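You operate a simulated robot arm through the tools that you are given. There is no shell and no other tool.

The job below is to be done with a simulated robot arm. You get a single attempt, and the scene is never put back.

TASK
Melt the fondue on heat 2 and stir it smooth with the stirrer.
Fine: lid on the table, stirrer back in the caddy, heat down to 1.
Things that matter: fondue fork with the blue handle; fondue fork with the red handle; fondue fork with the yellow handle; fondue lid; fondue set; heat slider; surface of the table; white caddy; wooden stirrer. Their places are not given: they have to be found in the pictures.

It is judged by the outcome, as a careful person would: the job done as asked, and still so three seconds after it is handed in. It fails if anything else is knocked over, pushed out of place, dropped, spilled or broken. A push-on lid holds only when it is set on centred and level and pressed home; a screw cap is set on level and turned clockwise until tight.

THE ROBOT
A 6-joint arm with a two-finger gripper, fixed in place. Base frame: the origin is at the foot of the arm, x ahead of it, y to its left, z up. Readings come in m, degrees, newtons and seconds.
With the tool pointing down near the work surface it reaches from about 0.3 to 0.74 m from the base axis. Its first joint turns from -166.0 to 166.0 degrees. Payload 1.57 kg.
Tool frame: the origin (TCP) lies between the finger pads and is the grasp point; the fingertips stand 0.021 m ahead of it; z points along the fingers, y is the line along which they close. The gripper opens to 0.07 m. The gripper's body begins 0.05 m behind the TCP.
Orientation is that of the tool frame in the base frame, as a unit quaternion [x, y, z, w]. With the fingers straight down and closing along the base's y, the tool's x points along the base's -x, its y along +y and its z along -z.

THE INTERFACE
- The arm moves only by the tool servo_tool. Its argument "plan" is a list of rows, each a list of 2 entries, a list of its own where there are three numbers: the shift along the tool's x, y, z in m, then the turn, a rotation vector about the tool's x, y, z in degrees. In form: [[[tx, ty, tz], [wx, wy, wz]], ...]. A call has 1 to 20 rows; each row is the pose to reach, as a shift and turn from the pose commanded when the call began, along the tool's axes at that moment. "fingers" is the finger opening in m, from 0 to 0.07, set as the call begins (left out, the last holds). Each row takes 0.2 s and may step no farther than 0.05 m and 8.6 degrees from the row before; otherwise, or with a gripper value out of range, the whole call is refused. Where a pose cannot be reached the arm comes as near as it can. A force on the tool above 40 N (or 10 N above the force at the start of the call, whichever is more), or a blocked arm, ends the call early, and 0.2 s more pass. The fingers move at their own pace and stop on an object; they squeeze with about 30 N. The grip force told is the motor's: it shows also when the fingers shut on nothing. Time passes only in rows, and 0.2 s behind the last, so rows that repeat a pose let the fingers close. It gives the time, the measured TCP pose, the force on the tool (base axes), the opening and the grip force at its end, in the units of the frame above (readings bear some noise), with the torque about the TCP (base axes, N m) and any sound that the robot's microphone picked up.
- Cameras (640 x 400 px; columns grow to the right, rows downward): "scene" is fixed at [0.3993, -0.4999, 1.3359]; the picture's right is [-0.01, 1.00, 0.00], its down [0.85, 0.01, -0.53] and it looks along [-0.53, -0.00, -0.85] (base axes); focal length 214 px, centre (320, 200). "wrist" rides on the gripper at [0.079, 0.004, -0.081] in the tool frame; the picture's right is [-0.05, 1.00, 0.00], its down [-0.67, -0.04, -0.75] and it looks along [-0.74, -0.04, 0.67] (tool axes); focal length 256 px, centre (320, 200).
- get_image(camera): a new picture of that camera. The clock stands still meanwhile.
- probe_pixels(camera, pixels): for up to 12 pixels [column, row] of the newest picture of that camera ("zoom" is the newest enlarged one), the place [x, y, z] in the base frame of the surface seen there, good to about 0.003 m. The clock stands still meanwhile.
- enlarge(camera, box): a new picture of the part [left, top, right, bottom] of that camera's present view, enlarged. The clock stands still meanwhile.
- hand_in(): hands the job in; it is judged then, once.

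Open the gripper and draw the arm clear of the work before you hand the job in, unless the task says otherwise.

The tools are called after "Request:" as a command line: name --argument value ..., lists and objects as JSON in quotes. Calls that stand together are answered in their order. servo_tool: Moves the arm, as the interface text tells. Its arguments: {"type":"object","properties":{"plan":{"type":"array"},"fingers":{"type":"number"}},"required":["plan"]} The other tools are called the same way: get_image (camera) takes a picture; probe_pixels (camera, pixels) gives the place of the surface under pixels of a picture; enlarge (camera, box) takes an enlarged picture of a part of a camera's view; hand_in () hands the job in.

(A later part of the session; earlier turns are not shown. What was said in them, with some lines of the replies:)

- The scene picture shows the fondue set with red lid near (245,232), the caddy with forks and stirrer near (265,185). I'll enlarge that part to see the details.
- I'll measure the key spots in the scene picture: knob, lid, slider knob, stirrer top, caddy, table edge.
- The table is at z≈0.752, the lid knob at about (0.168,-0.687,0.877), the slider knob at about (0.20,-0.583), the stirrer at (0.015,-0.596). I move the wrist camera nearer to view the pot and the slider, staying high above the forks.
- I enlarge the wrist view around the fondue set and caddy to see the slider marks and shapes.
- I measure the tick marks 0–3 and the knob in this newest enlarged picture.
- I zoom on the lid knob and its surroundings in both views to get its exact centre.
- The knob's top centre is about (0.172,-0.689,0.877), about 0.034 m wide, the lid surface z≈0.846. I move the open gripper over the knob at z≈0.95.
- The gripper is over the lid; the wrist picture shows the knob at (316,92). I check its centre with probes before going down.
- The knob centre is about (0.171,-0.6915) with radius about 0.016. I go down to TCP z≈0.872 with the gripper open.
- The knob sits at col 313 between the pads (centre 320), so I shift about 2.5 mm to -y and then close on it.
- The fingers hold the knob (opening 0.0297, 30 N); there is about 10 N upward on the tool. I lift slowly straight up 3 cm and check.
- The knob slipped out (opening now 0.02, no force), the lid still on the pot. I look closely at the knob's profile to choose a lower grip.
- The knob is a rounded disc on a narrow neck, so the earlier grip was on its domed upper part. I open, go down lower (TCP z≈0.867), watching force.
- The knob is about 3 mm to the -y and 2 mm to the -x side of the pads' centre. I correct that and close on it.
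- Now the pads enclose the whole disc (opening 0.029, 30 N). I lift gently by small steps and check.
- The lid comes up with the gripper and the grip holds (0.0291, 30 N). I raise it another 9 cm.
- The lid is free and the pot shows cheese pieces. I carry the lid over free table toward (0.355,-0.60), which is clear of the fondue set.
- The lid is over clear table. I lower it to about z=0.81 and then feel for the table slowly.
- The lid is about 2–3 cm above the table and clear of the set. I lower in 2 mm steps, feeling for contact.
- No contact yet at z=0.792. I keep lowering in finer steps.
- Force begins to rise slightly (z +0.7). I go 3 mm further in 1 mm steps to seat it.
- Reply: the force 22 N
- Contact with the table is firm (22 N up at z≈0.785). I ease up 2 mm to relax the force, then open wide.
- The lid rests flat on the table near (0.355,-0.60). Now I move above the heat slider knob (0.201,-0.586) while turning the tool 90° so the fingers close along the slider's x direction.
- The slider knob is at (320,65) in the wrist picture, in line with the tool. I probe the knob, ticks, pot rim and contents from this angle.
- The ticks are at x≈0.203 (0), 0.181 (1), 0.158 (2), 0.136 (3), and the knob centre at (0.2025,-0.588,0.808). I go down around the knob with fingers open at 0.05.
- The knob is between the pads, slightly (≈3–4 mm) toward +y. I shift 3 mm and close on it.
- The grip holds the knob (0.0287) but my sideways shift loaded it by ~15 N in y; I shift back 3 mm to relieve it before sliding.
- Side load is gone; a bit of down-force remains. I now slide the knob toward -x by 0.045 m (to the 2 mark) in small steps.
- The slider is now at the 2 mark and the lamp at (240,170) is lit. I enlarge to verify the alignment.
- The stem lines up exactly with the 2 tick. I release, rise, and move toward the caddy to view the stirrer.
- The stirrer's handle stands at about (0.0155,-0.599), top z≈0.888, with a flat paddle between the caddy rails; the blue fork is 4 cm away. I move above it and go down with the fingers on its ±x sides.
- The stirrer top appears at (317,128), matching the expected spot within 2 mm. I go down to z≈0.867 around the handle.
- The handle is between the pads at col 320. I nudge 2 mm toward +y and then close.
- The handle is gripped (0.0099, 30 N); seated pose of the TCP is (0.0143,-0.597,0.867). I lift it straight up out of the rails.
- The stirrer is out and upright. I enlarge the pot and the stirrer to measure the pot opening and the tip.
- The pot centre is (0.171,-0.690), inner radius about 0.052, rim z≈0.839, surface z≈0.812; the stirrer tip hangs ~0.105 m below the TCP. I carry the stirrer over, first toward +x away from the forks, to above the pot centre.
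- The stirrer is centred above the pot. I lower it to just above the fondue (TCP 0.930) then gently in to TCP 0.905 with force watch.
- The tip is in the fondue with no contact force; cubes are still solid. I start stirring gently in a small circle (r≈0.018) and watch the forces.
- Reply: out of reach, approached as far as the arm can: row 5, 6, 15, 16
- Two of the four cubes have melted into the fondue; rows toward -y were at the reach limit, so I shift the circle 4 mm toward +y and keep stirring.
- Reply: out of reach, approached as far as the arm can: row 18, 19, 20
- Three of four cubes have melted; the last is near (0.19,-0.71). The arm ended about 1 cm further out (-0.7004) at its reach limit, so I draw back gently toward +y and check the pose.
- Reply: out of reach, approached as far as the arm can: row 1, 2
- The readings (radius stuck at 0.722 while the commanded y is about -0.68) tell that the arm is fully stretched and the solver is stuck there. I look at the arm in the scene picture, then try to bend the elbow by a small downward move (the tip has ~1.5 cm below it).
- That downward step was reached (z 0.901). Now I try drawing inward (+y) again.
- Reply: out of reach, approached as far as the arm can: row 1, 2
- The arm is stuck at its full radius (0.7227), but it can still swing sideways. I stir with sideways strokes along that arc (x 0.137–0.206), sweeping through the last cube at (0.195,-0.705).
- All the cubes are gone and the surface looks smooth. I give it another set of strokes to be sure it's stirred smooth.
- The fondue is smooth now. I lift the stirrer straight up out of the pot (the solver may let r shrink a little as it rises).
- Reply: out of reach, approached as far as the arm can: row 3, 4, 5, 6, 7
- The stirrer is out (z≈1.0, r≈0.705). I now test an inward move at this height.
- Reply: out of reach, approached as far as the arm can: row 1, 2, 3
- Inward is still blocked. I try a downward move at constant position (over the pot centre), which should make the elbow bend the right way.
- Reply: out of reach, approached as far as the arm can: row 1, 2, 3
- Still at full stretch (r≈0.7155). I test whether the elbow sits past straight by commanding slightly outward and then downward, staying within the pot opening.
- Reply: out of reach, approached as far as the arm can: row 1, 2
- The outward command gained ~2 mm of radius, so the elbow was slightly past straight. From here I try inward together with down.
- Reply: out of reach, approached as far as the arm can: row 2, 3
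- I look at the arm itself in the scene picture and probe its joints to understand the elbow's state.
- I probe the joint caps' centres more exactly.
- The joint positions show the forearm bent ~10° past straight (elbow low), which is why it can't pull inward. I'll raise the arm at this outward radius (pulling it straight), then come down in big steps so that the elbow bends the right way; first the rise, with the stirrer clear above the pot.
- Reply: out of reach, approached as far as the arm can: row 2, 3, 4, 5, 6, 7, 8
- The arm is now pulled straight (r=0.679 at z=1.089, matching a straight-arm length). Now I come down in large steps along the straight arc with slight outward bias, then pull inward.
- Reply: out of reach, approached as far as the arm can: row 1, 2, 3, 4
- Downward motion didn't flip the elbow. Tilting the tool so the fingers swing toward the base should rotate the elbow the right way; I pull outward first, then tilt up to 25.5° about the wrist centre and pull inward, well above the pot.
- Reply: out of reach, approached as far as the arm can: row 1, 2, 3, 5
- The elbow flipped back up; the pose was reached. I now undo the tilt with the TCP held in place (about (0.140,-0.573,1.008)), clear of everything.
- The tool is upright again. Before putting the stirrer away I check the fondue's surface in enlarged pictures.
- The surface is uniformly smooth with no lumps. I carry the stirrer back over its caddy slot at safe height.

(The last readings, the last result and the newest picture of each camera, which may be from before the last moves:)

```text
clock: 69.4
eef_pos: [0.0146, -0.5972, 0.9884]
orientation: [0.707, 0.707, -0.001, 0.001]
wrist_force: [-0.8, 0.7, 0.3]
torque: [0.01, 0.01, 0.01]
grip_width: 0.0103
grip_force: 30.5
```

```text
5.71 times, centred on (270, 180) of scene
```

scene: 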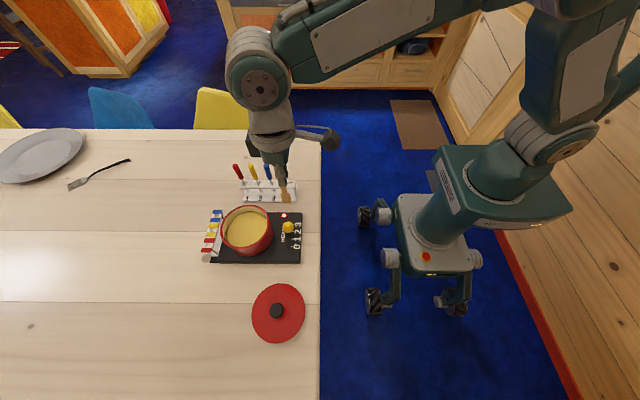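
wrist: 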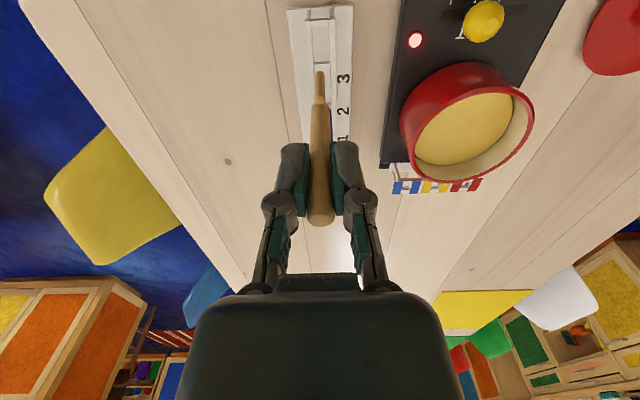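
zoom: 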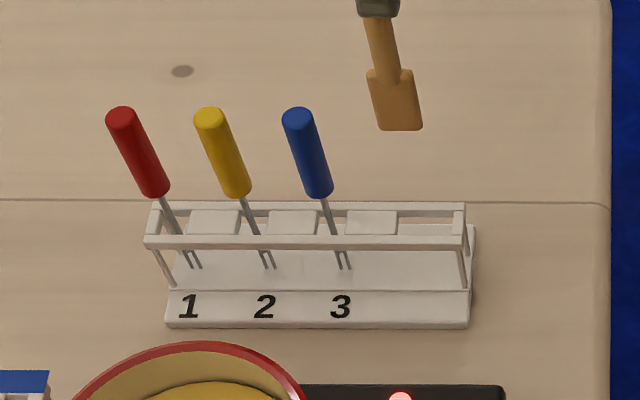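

I compare the stirrer's pose in the grip with the earlier one by probing its handle, paddle and the slot.

Request:
enlarge --camera "wrist" --box '[270, 0, 370, 140]'

Request:
probe_pixels --camera "wrist" --pixels '[[320, 74], [320, 80], [320, 90], [320, 98], [320, 110], [320, 140], [320, 180], [320, 205], [320, 216], [315, 85], [324, 85], [320, 60]]'

Request:
probe_pixels --camera "scene" --pixels '[[281, 165], [278, 160], [284, 162], [283, 169], [276, 157], [287, 169], [280, 153], [279, 168]]'

```text
2.86 times, centred on (320, 70) of wrist
```

zoom: 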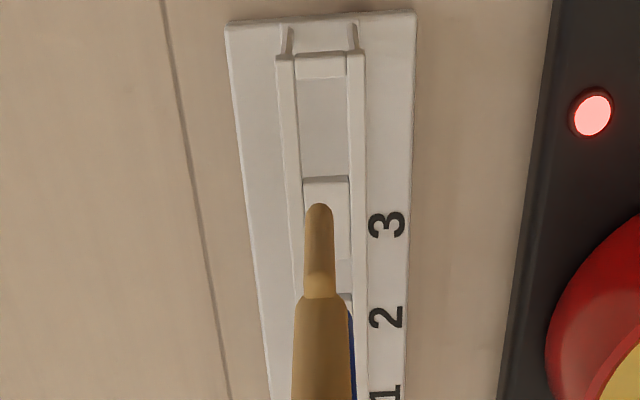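

```text
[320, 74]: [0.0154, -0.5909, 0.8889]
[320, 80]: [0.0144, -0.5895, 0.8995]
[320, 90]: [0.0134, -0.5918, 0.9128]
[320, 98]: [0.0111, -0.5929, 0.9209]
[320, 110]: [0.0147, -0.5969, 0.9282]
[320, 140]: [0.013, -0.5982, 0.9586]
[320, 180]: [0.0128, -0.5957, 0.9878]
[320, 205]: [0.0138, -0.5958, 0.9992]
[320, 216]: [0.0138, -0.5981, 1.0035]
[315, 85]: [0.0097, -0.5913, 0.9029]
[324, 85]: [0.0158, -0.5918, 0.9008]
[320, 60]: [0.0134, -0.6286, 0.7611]
```

```text
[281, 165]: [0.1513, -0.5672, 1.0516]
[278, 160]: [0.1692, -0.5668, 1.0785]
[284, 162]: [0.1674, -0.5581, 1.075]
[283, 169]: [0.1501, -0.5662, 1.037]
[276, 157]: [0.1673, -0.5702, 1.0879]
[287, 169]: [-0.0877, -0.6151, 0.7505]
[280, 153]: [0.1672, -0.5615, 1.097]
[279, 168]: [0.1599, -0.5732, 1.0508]
```

Wrist probes match the earlier carry pose closely; the slot's centre seems ~2 mm to +x. I zoom in from the scene camera to check y alignment of the paddle over the slot.

Request:
enlarge --camera "scene" --box '[258, 140, 318, 205]'

```text
6.15 times, centred on (288, 172) of scene
```

zoom: 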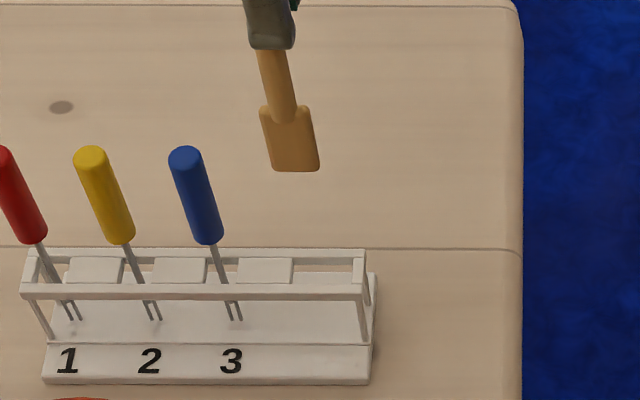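

Request:
probe_pixels --camera "zoom" --pixels '[[275, 160], [295, 160], [314, 160], [270, 120], [305, 120], [278, 80], [290, 291], [360, 291], [294, 262], [355, 258], [240, 265], [330, 330]]'

```text
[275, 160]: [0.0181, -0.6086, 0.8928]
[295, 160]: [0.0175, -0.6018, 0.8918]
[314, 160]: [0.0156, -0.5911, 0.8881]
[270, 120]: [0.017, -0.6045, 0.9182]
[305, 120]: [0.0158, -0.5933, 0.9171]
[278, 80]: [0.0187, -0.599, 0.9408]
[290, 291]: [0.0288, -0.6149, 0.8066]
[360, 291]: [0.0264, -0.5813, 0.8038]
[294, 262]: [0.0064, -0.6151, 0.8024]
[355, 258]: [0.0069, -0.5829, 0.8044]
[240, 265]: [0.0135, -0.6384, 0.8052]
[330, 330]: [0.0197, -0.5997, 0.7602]
```

The paddle centre (y≈-0.600) matches the slot centre (y≈-0.599), x within ~1 mm. I shift 1 mm to +x and lower it into the slot slowly.

Request:
servo_tool --plan '[[[0, 0.001, 0.025], [0, 0, 0]], [[0, 0.001, 0.05], [0, 0, 0]], [[0, 0.001, 0.066], [0, 0, 0]], [[0, 0.001, 0.078], [0, 0, 0]], [[0, 0.001, 0.09], [0, 0, 0]], [[0, 0.001, 0.1], [0, 0, 0]], [[0, 0.001, 0.108], [0, 0, 0]], [[0, 0.001, 0.114], [0, 0, 0]], [[0, 0.001, 0.114], [0, 0, 0]]]' --fingers 0.0

Request:
enlarge --camera "wrist" --box '[250, 20, 390, 180]'

Request:
enlarge --camera "scene" --box '[225, 145, 315, 215]'

```text
clock: 71.4
eef_pos: [0.0148, -0.5961, 0.8758]
orientation: [0.707, 0.708, -0.001, 0.001]
wrist_force: [1.0, -0.7, 0.2]
torque: [-0.01, 0.02, 0.01]
grip_width: 0.0099
grip_force: 30.1
```

```text
2.50 times, centred on (320, 100) of wrist
```

zoom: 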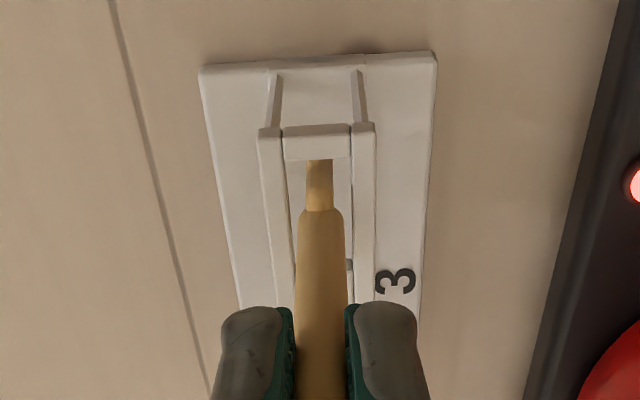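

```text
5.71 times, centred on (270, 180) of scene
```

zoom: 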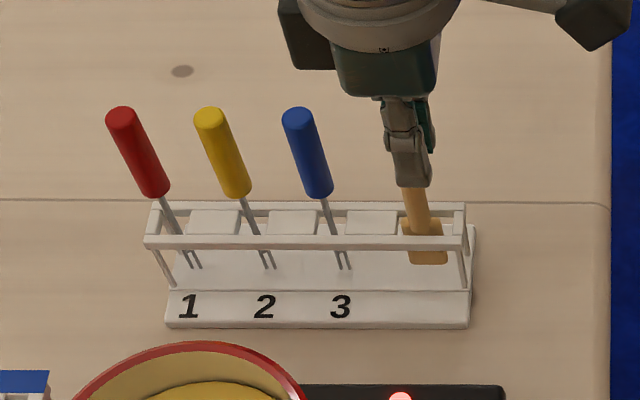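

The paddle is inside the slot between the rails with no force. I lower the last ~8 mm in small steps, feeling for the floor.

Request:
servo_tool --plan '[[[0, 0, 0.002], [0, 0, 0]], [[0, 0, 0.004], [0, 0, 0]], [[0, 0, 0.006], [0, 0, 0]], [[0, 0, 0.0075], [0, 0, 0]], [[0, 0, 0.0075], [0, 0, 0]]]' --fingers 0.0

```text
clock: 72.6
eef_pos: [0.0141, -0.5964, 0.8681]
orientation: [0.707, 0.707, -0.001, 0.0]
wrist_force: [-0.4, -0.3, 0.7]
torque: [-0.05, 0.04, 0.0]
grip_width: 0.0098
grip_force: 30.2
```

Near the floor (z=0.868), almost no force yet. I go 1 mm at a time a little further.

Request:
servo_tool --plan '[[[0, 0, 0.001], [0, 0, 0]], [[0, 0, 0.002], [0, 0, 0]], [[0, 0, 0.002], [0, 0, 0]]]' --fingers 0.0

Request:
enlarge --camera "scene" --box '[225, 145, 315, 215]'

```text
clock: 73.4
eef_pos: [0.0159, -0.5984, 0.8679]
orientation: [0.707, 0.707, -0.002, 0.002]
wrist_force: [-1.6, 2.4, 18.8]
torque: [0.06, 0.08, 0.01]
grip_width: 0.01
grip_force: 29.7
```

```text
5.71 times, centred on (270, 180) of scene
```

zoom: 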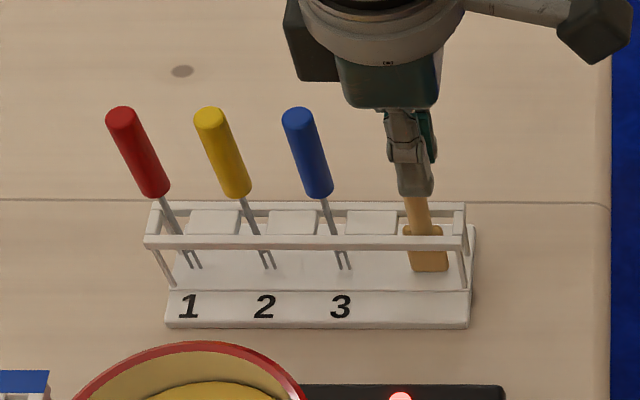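

The stirrer stands on the caddy floor (18.8 N). I ease off 2 mm, then open the fingers and rise straight up.

Request:
servo_tool --plan '[[[0, 0, -0.002], [0, 0, 0]], [[0, 0, -0.002], [0, 0, 0]]]' --fingers 0.0

Request:
servo_tool --plan '[[[0, 0, 0], [0, 0, 0]], [[0, 0, 0], [0, 0, 0]], [[0, 0, -0.015], [0, 0, 0]], [[0, 0, -0.04], [0, 0, 0]], [[0, 0, -0.08], [0, 0, 0]], [[0, 0, -0.1], [0, 0, 0]]]' --fingers 0.05

Request:
get_image --camera "wrist"

Request:
enlarge --camera "scene" --box '[225, 145, 315, 215]'

```text
clock: 74.0
eef_pos: [0.015, -0.5973, 0.8685]
orientation: [0.707, 0.707, -0.001, 0.0]
wrist_force: [-1.0, -1.3, 12.6]
torque: [-0.24, 0.07, 0.01]
grip_width: 0.0095
grip_force: 30.5
```

```text
clock: 75.4
eef_pos: [0.0159, -0.5977, 0.9677]
orientation: [0.706, 0.708, -0.001, 0.001]
wrist_force: [-0.3, -0.7, -0.1]
torque: [-0.01, 0.04, -0.01]
grip_width: 0.05
grip_force: 0.0
```

```text
taken
```

wrist: 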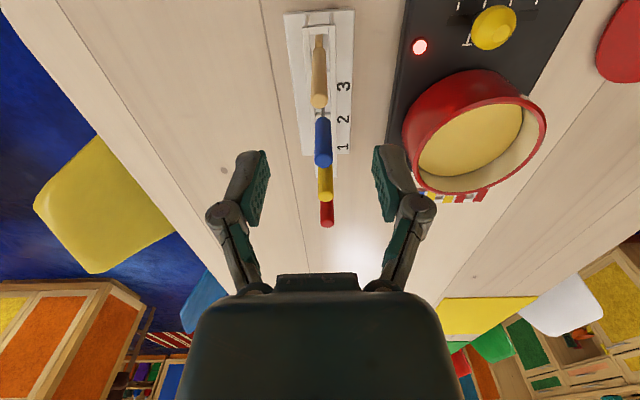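

```text
5.71 times, centred on (270, 180) of scene
```

zoom: 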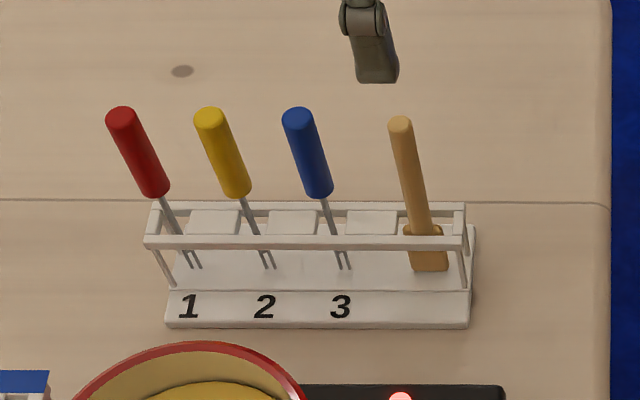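

The stirrer stands in its slot as before. Now I move above the slider knob at the 2 mark (about (0.158,-0.586)).

Request:
servo_tool --plan '[[[0.003, 0.035, 0], [0, 0, 0]], [[0.006, 0.072, 0], [0, 0, 0]], [[0.01, 0.108, 0], [0, 0, 0]], [[0.0125, 0.1425, 0], [0, 0, 0]], [[0.0125, 0.1425, 0.03], [0, 0, 0]], [[0.0125, 0.1425, 0.05], [0, 0, 0]], [[0.0125, 0.1425, 0.05], [0, 0, 0]]]' --fingers 0.05

Request:
get_image --camera "wrist"

Request:
get_image --camera "scene"

```text
clock: 77.0
eef_pos: [0.1583, -0.5828, 0.9181]
orientation: [0.707, 0.707, 0.0, 0.001]
wrist_force: [-0.2, -0.5, -0.4]
torque: [0.03, -0.02, 0.02]
grip_width: 0.0503
grip_force: 0.1
```

```text
taken
```

wrist: 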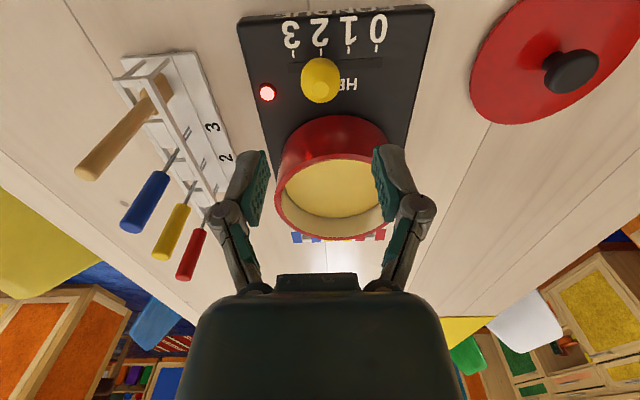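

```text
taken
```

scene: 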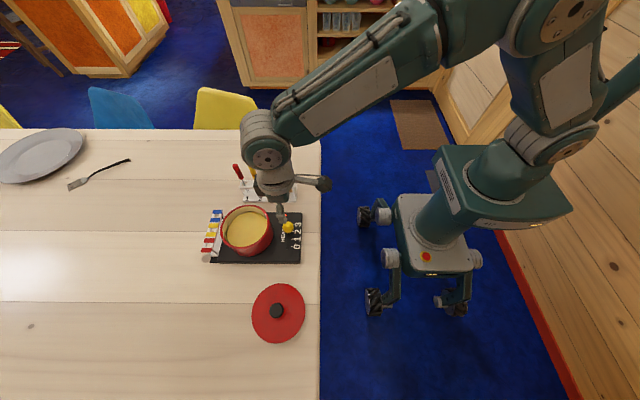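

The knob is at col 320, in line with the gripper. I go down around it to z≈0.812.

Request:
servo_tool --plan '[[[-0.001, 0, 0.03], [0, 0, 0]], [[-0.001, 0, 0.06], [0, 0, 0]], [[-0.001, 0, 0.085], [0, 0, 0]], [[-0.001, 0, 0.1], [0, 0, 0]], [[-0.001, 0, 0.106], [0, 0, 0]], [[-0.001, 0, 0.106], [0, 0, 0]]]' --fingers 0.05

Request:
get_image --camera "wrist"

```text
clock: 78.4
eef_pos: [0.1583, -0.5848, 0.8115]
orientation: [0.707, 0.707, -0.001, 0.001]
wrist_force: [0.6, -0.1, 0.3]
torque: [0.04, 0.02, -0.02]
grip_width: 0.05
grip_force: 0.0
```

```text
taken
```

wrist: 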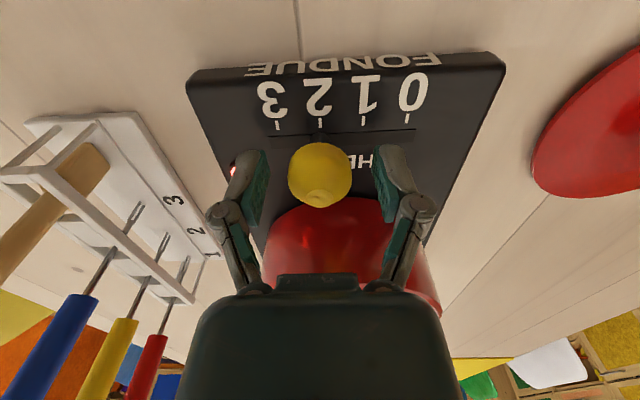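

The knob is centred between the pads at (320,174). I close on it.

Request:
servo_tool --plan '[[[0, 0, 0], [0, 0, 0]], [[0, 0, 0], [0, 0, 0]], [[0, 0, 0], [0, 0, 0]]]' --fingers 0.015

```text
clock: 79.2
eef_pos: [0.1579, -0.5859, 0.8117]
orientation: [0.707, 0.708, -0.001, 0.002]
wrist_force: [1.0, 1.8, 9.0]
torque: [0.0, -0.01, 0.03]
grip_width: 0.0288
grip_force: 29.7
```

Gripped (0.0288). I slide the knob +x by 0.0225 m to the 1 mark.

Request:
servo_tool --plan '[[[0, 0.004, 0], [0, 0, 0]], [[0, 0.009, 0], [0, 0, 0]], [[0, 0.014, 0], [0, 0, 0]], [[0, 0.019, 0], [0, 0, 0]], [[0, 0.0225, 0], [0, 0, 0]], [[0, 0.0225, 0], [0, 0, 0]]]' --fingers 0.015

Request:
enlarge --camera "wrist" --box '[210, 50, 430, 200]'

```text
clock: 80.6
eef_pos: [0.18, -0.5855, 0.8122]
orientation: [0.708, 0.707, -0.001, 0.001]
wrist_force: [0.8, 3.9, 8.3]
torque: [-0.08, 0.01, -0.01]
grip_width: 0.0288
grip_force: 29.5
```

```text
2.67 times, centred on (320, 125) of wrist
```

zoom: 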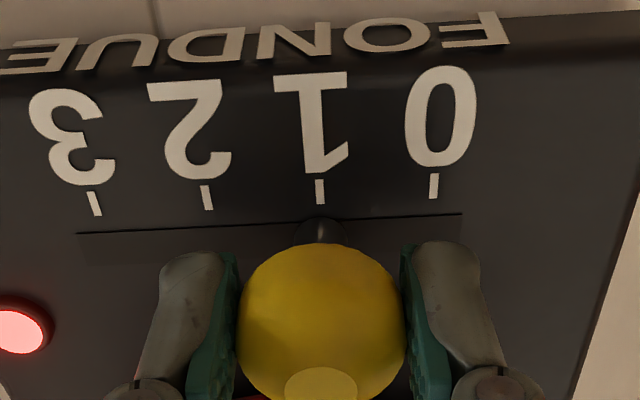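

The stem lines up with the 1 tick. I release, rise straight up and draw the arm back toward the base.

Request:
servo_tool --plan '[[[0, 0, 0], [0, 0, 0]], [[0, 0, 0], [0, 0, 0]], [[0, 0, -0.02], [0, 0, 0]], [[0, 0, -0.06], [0, 0, 0]], [[0, 0, -0.1], [0, 0, 0]], [[0, 0, -0.14], [0, 0, 0]], [[0.03, 0, -0.17], [0, 0, 0]], [[0.07, 0, -0.19], [0, 0, 0]], [[0.11, 0, -0.2], [0, 0, 0]], [[0.15, 0, -0.2], [0, 0, 0]], [[0.17, 0, -0.2], [0, 0, 0]]]' --fingers 0.055

Request:
get_image --camera "scene"

Request:
enlarge --camera "scene" --box '[200, 150, 330, 280]'

Request:
get_image --camera "wrist"

```text
clock: 83.0
eef_pos: [0.1805, -0.4154, 1.011]
orientation: [0.708, 0.707, 0.0, 0.0]
wrist_force: [0.5, -0.8, 0.2]
torque: [0.03, 0.03, 0.06]
grip_width: 0.0552
grip_force: 0.1
```

```text
taken
```

scene: 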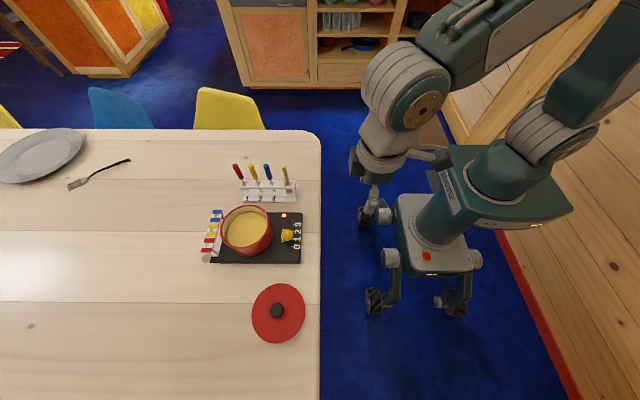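

```text
3.08 times, centred on (265, 215) of scene
```

zoom: 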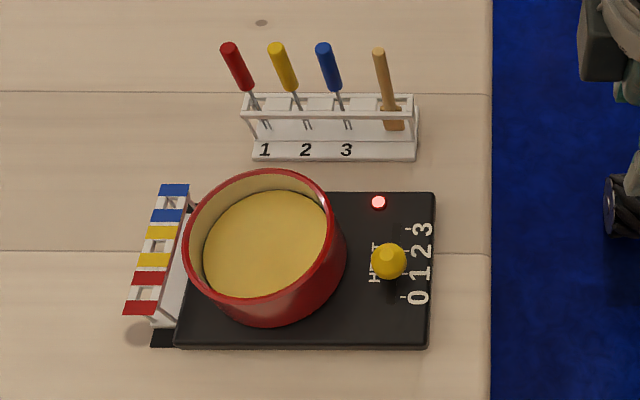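

```text
taken
```

wrist: 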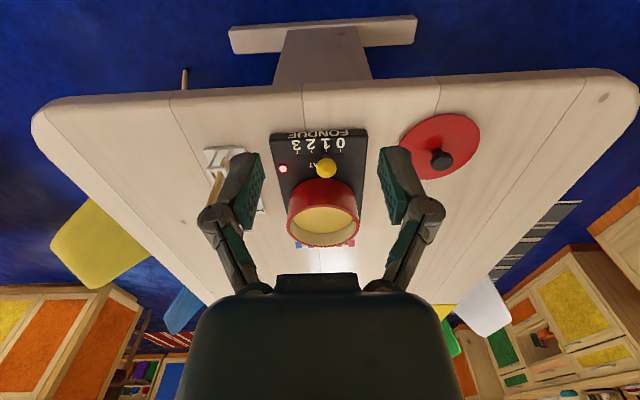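

All seems in place: lid on the table, stirrer in the caddy, arm clear. I double-check the slider against the 1 tick and the fondue's surface.

Request:
enlarge --camera "wrist" --box '[270, 115, 380, 250]'

Request:
enlarge --camera "scene" --box '[215, 200, 310, 265]'

Request:
probe_pixels --camera "scene" --pixels '[[287, 234], [285, 168], [248, 230], [277, 311], [293, 312], [262, 312], [260, 300], [265, 330]]'

```text
2.96 times, centred on (325, 182) of wrist
```

zoom: 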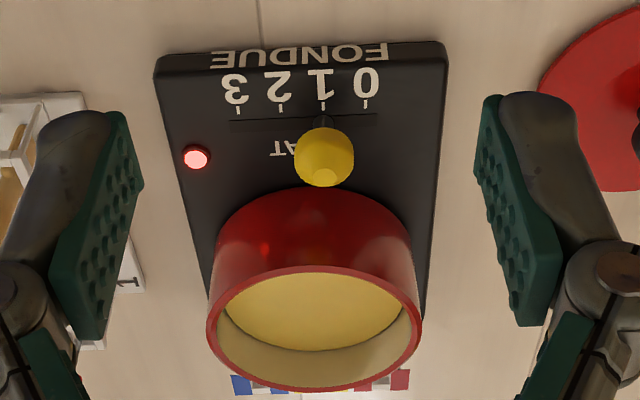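

```text
6.15 times, centred on (262, 232) of scene
```

zoom: 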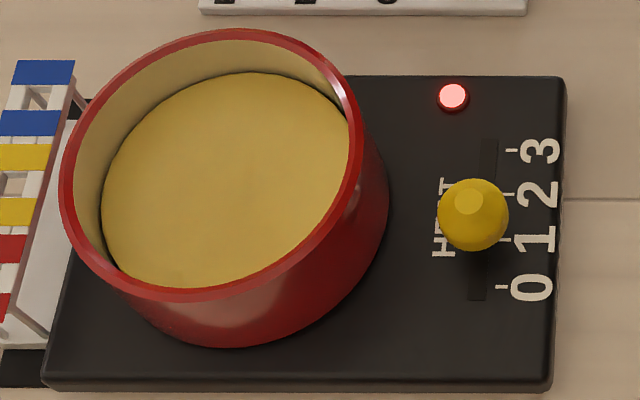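

```text
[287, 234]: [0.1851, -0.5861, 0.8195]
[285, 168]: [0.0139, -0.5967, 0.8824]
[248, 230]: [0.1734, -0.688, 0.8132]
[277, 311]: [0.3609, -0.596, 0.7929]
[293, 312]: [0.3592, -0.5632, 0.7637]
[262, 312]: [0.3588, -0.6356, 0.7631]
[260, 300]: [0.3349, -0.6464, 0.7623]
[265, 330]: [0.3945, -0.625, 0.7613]
```

Slider stem is at the 1 tick, fondue smooth, lid flat on the table (z≈0.762 all round), stirrer upright in its slot, arm clear with gripper open. I hand the job in.

Request:
hand_in

```text
The job is handed in.
```

The fondue is melted and stirred smooth: all four lumps are gone and the surface looks even in the last pictures.

- **Lid:** it lies flat on the table, clear of the fondue set.
- **Stirrer:** it stands back in its caddy slot. The forks were not touched.
- **Heat:** the slider is lined up with the 1 mark.
- **Arm:** it is drawn back with the gripper open.

Two things went less than smoothly. The first grip on the lid slipped off the knob, with the lid still on the pot, and the second held. While stirring, the arm stretched to its limit and jammed. I finished with side-to-side strokes instead of circles, lifted the stirrer out, and freed the arm above the pot. That kept the heat at 2 a little longer than planned, but I saw no change in the fondue.
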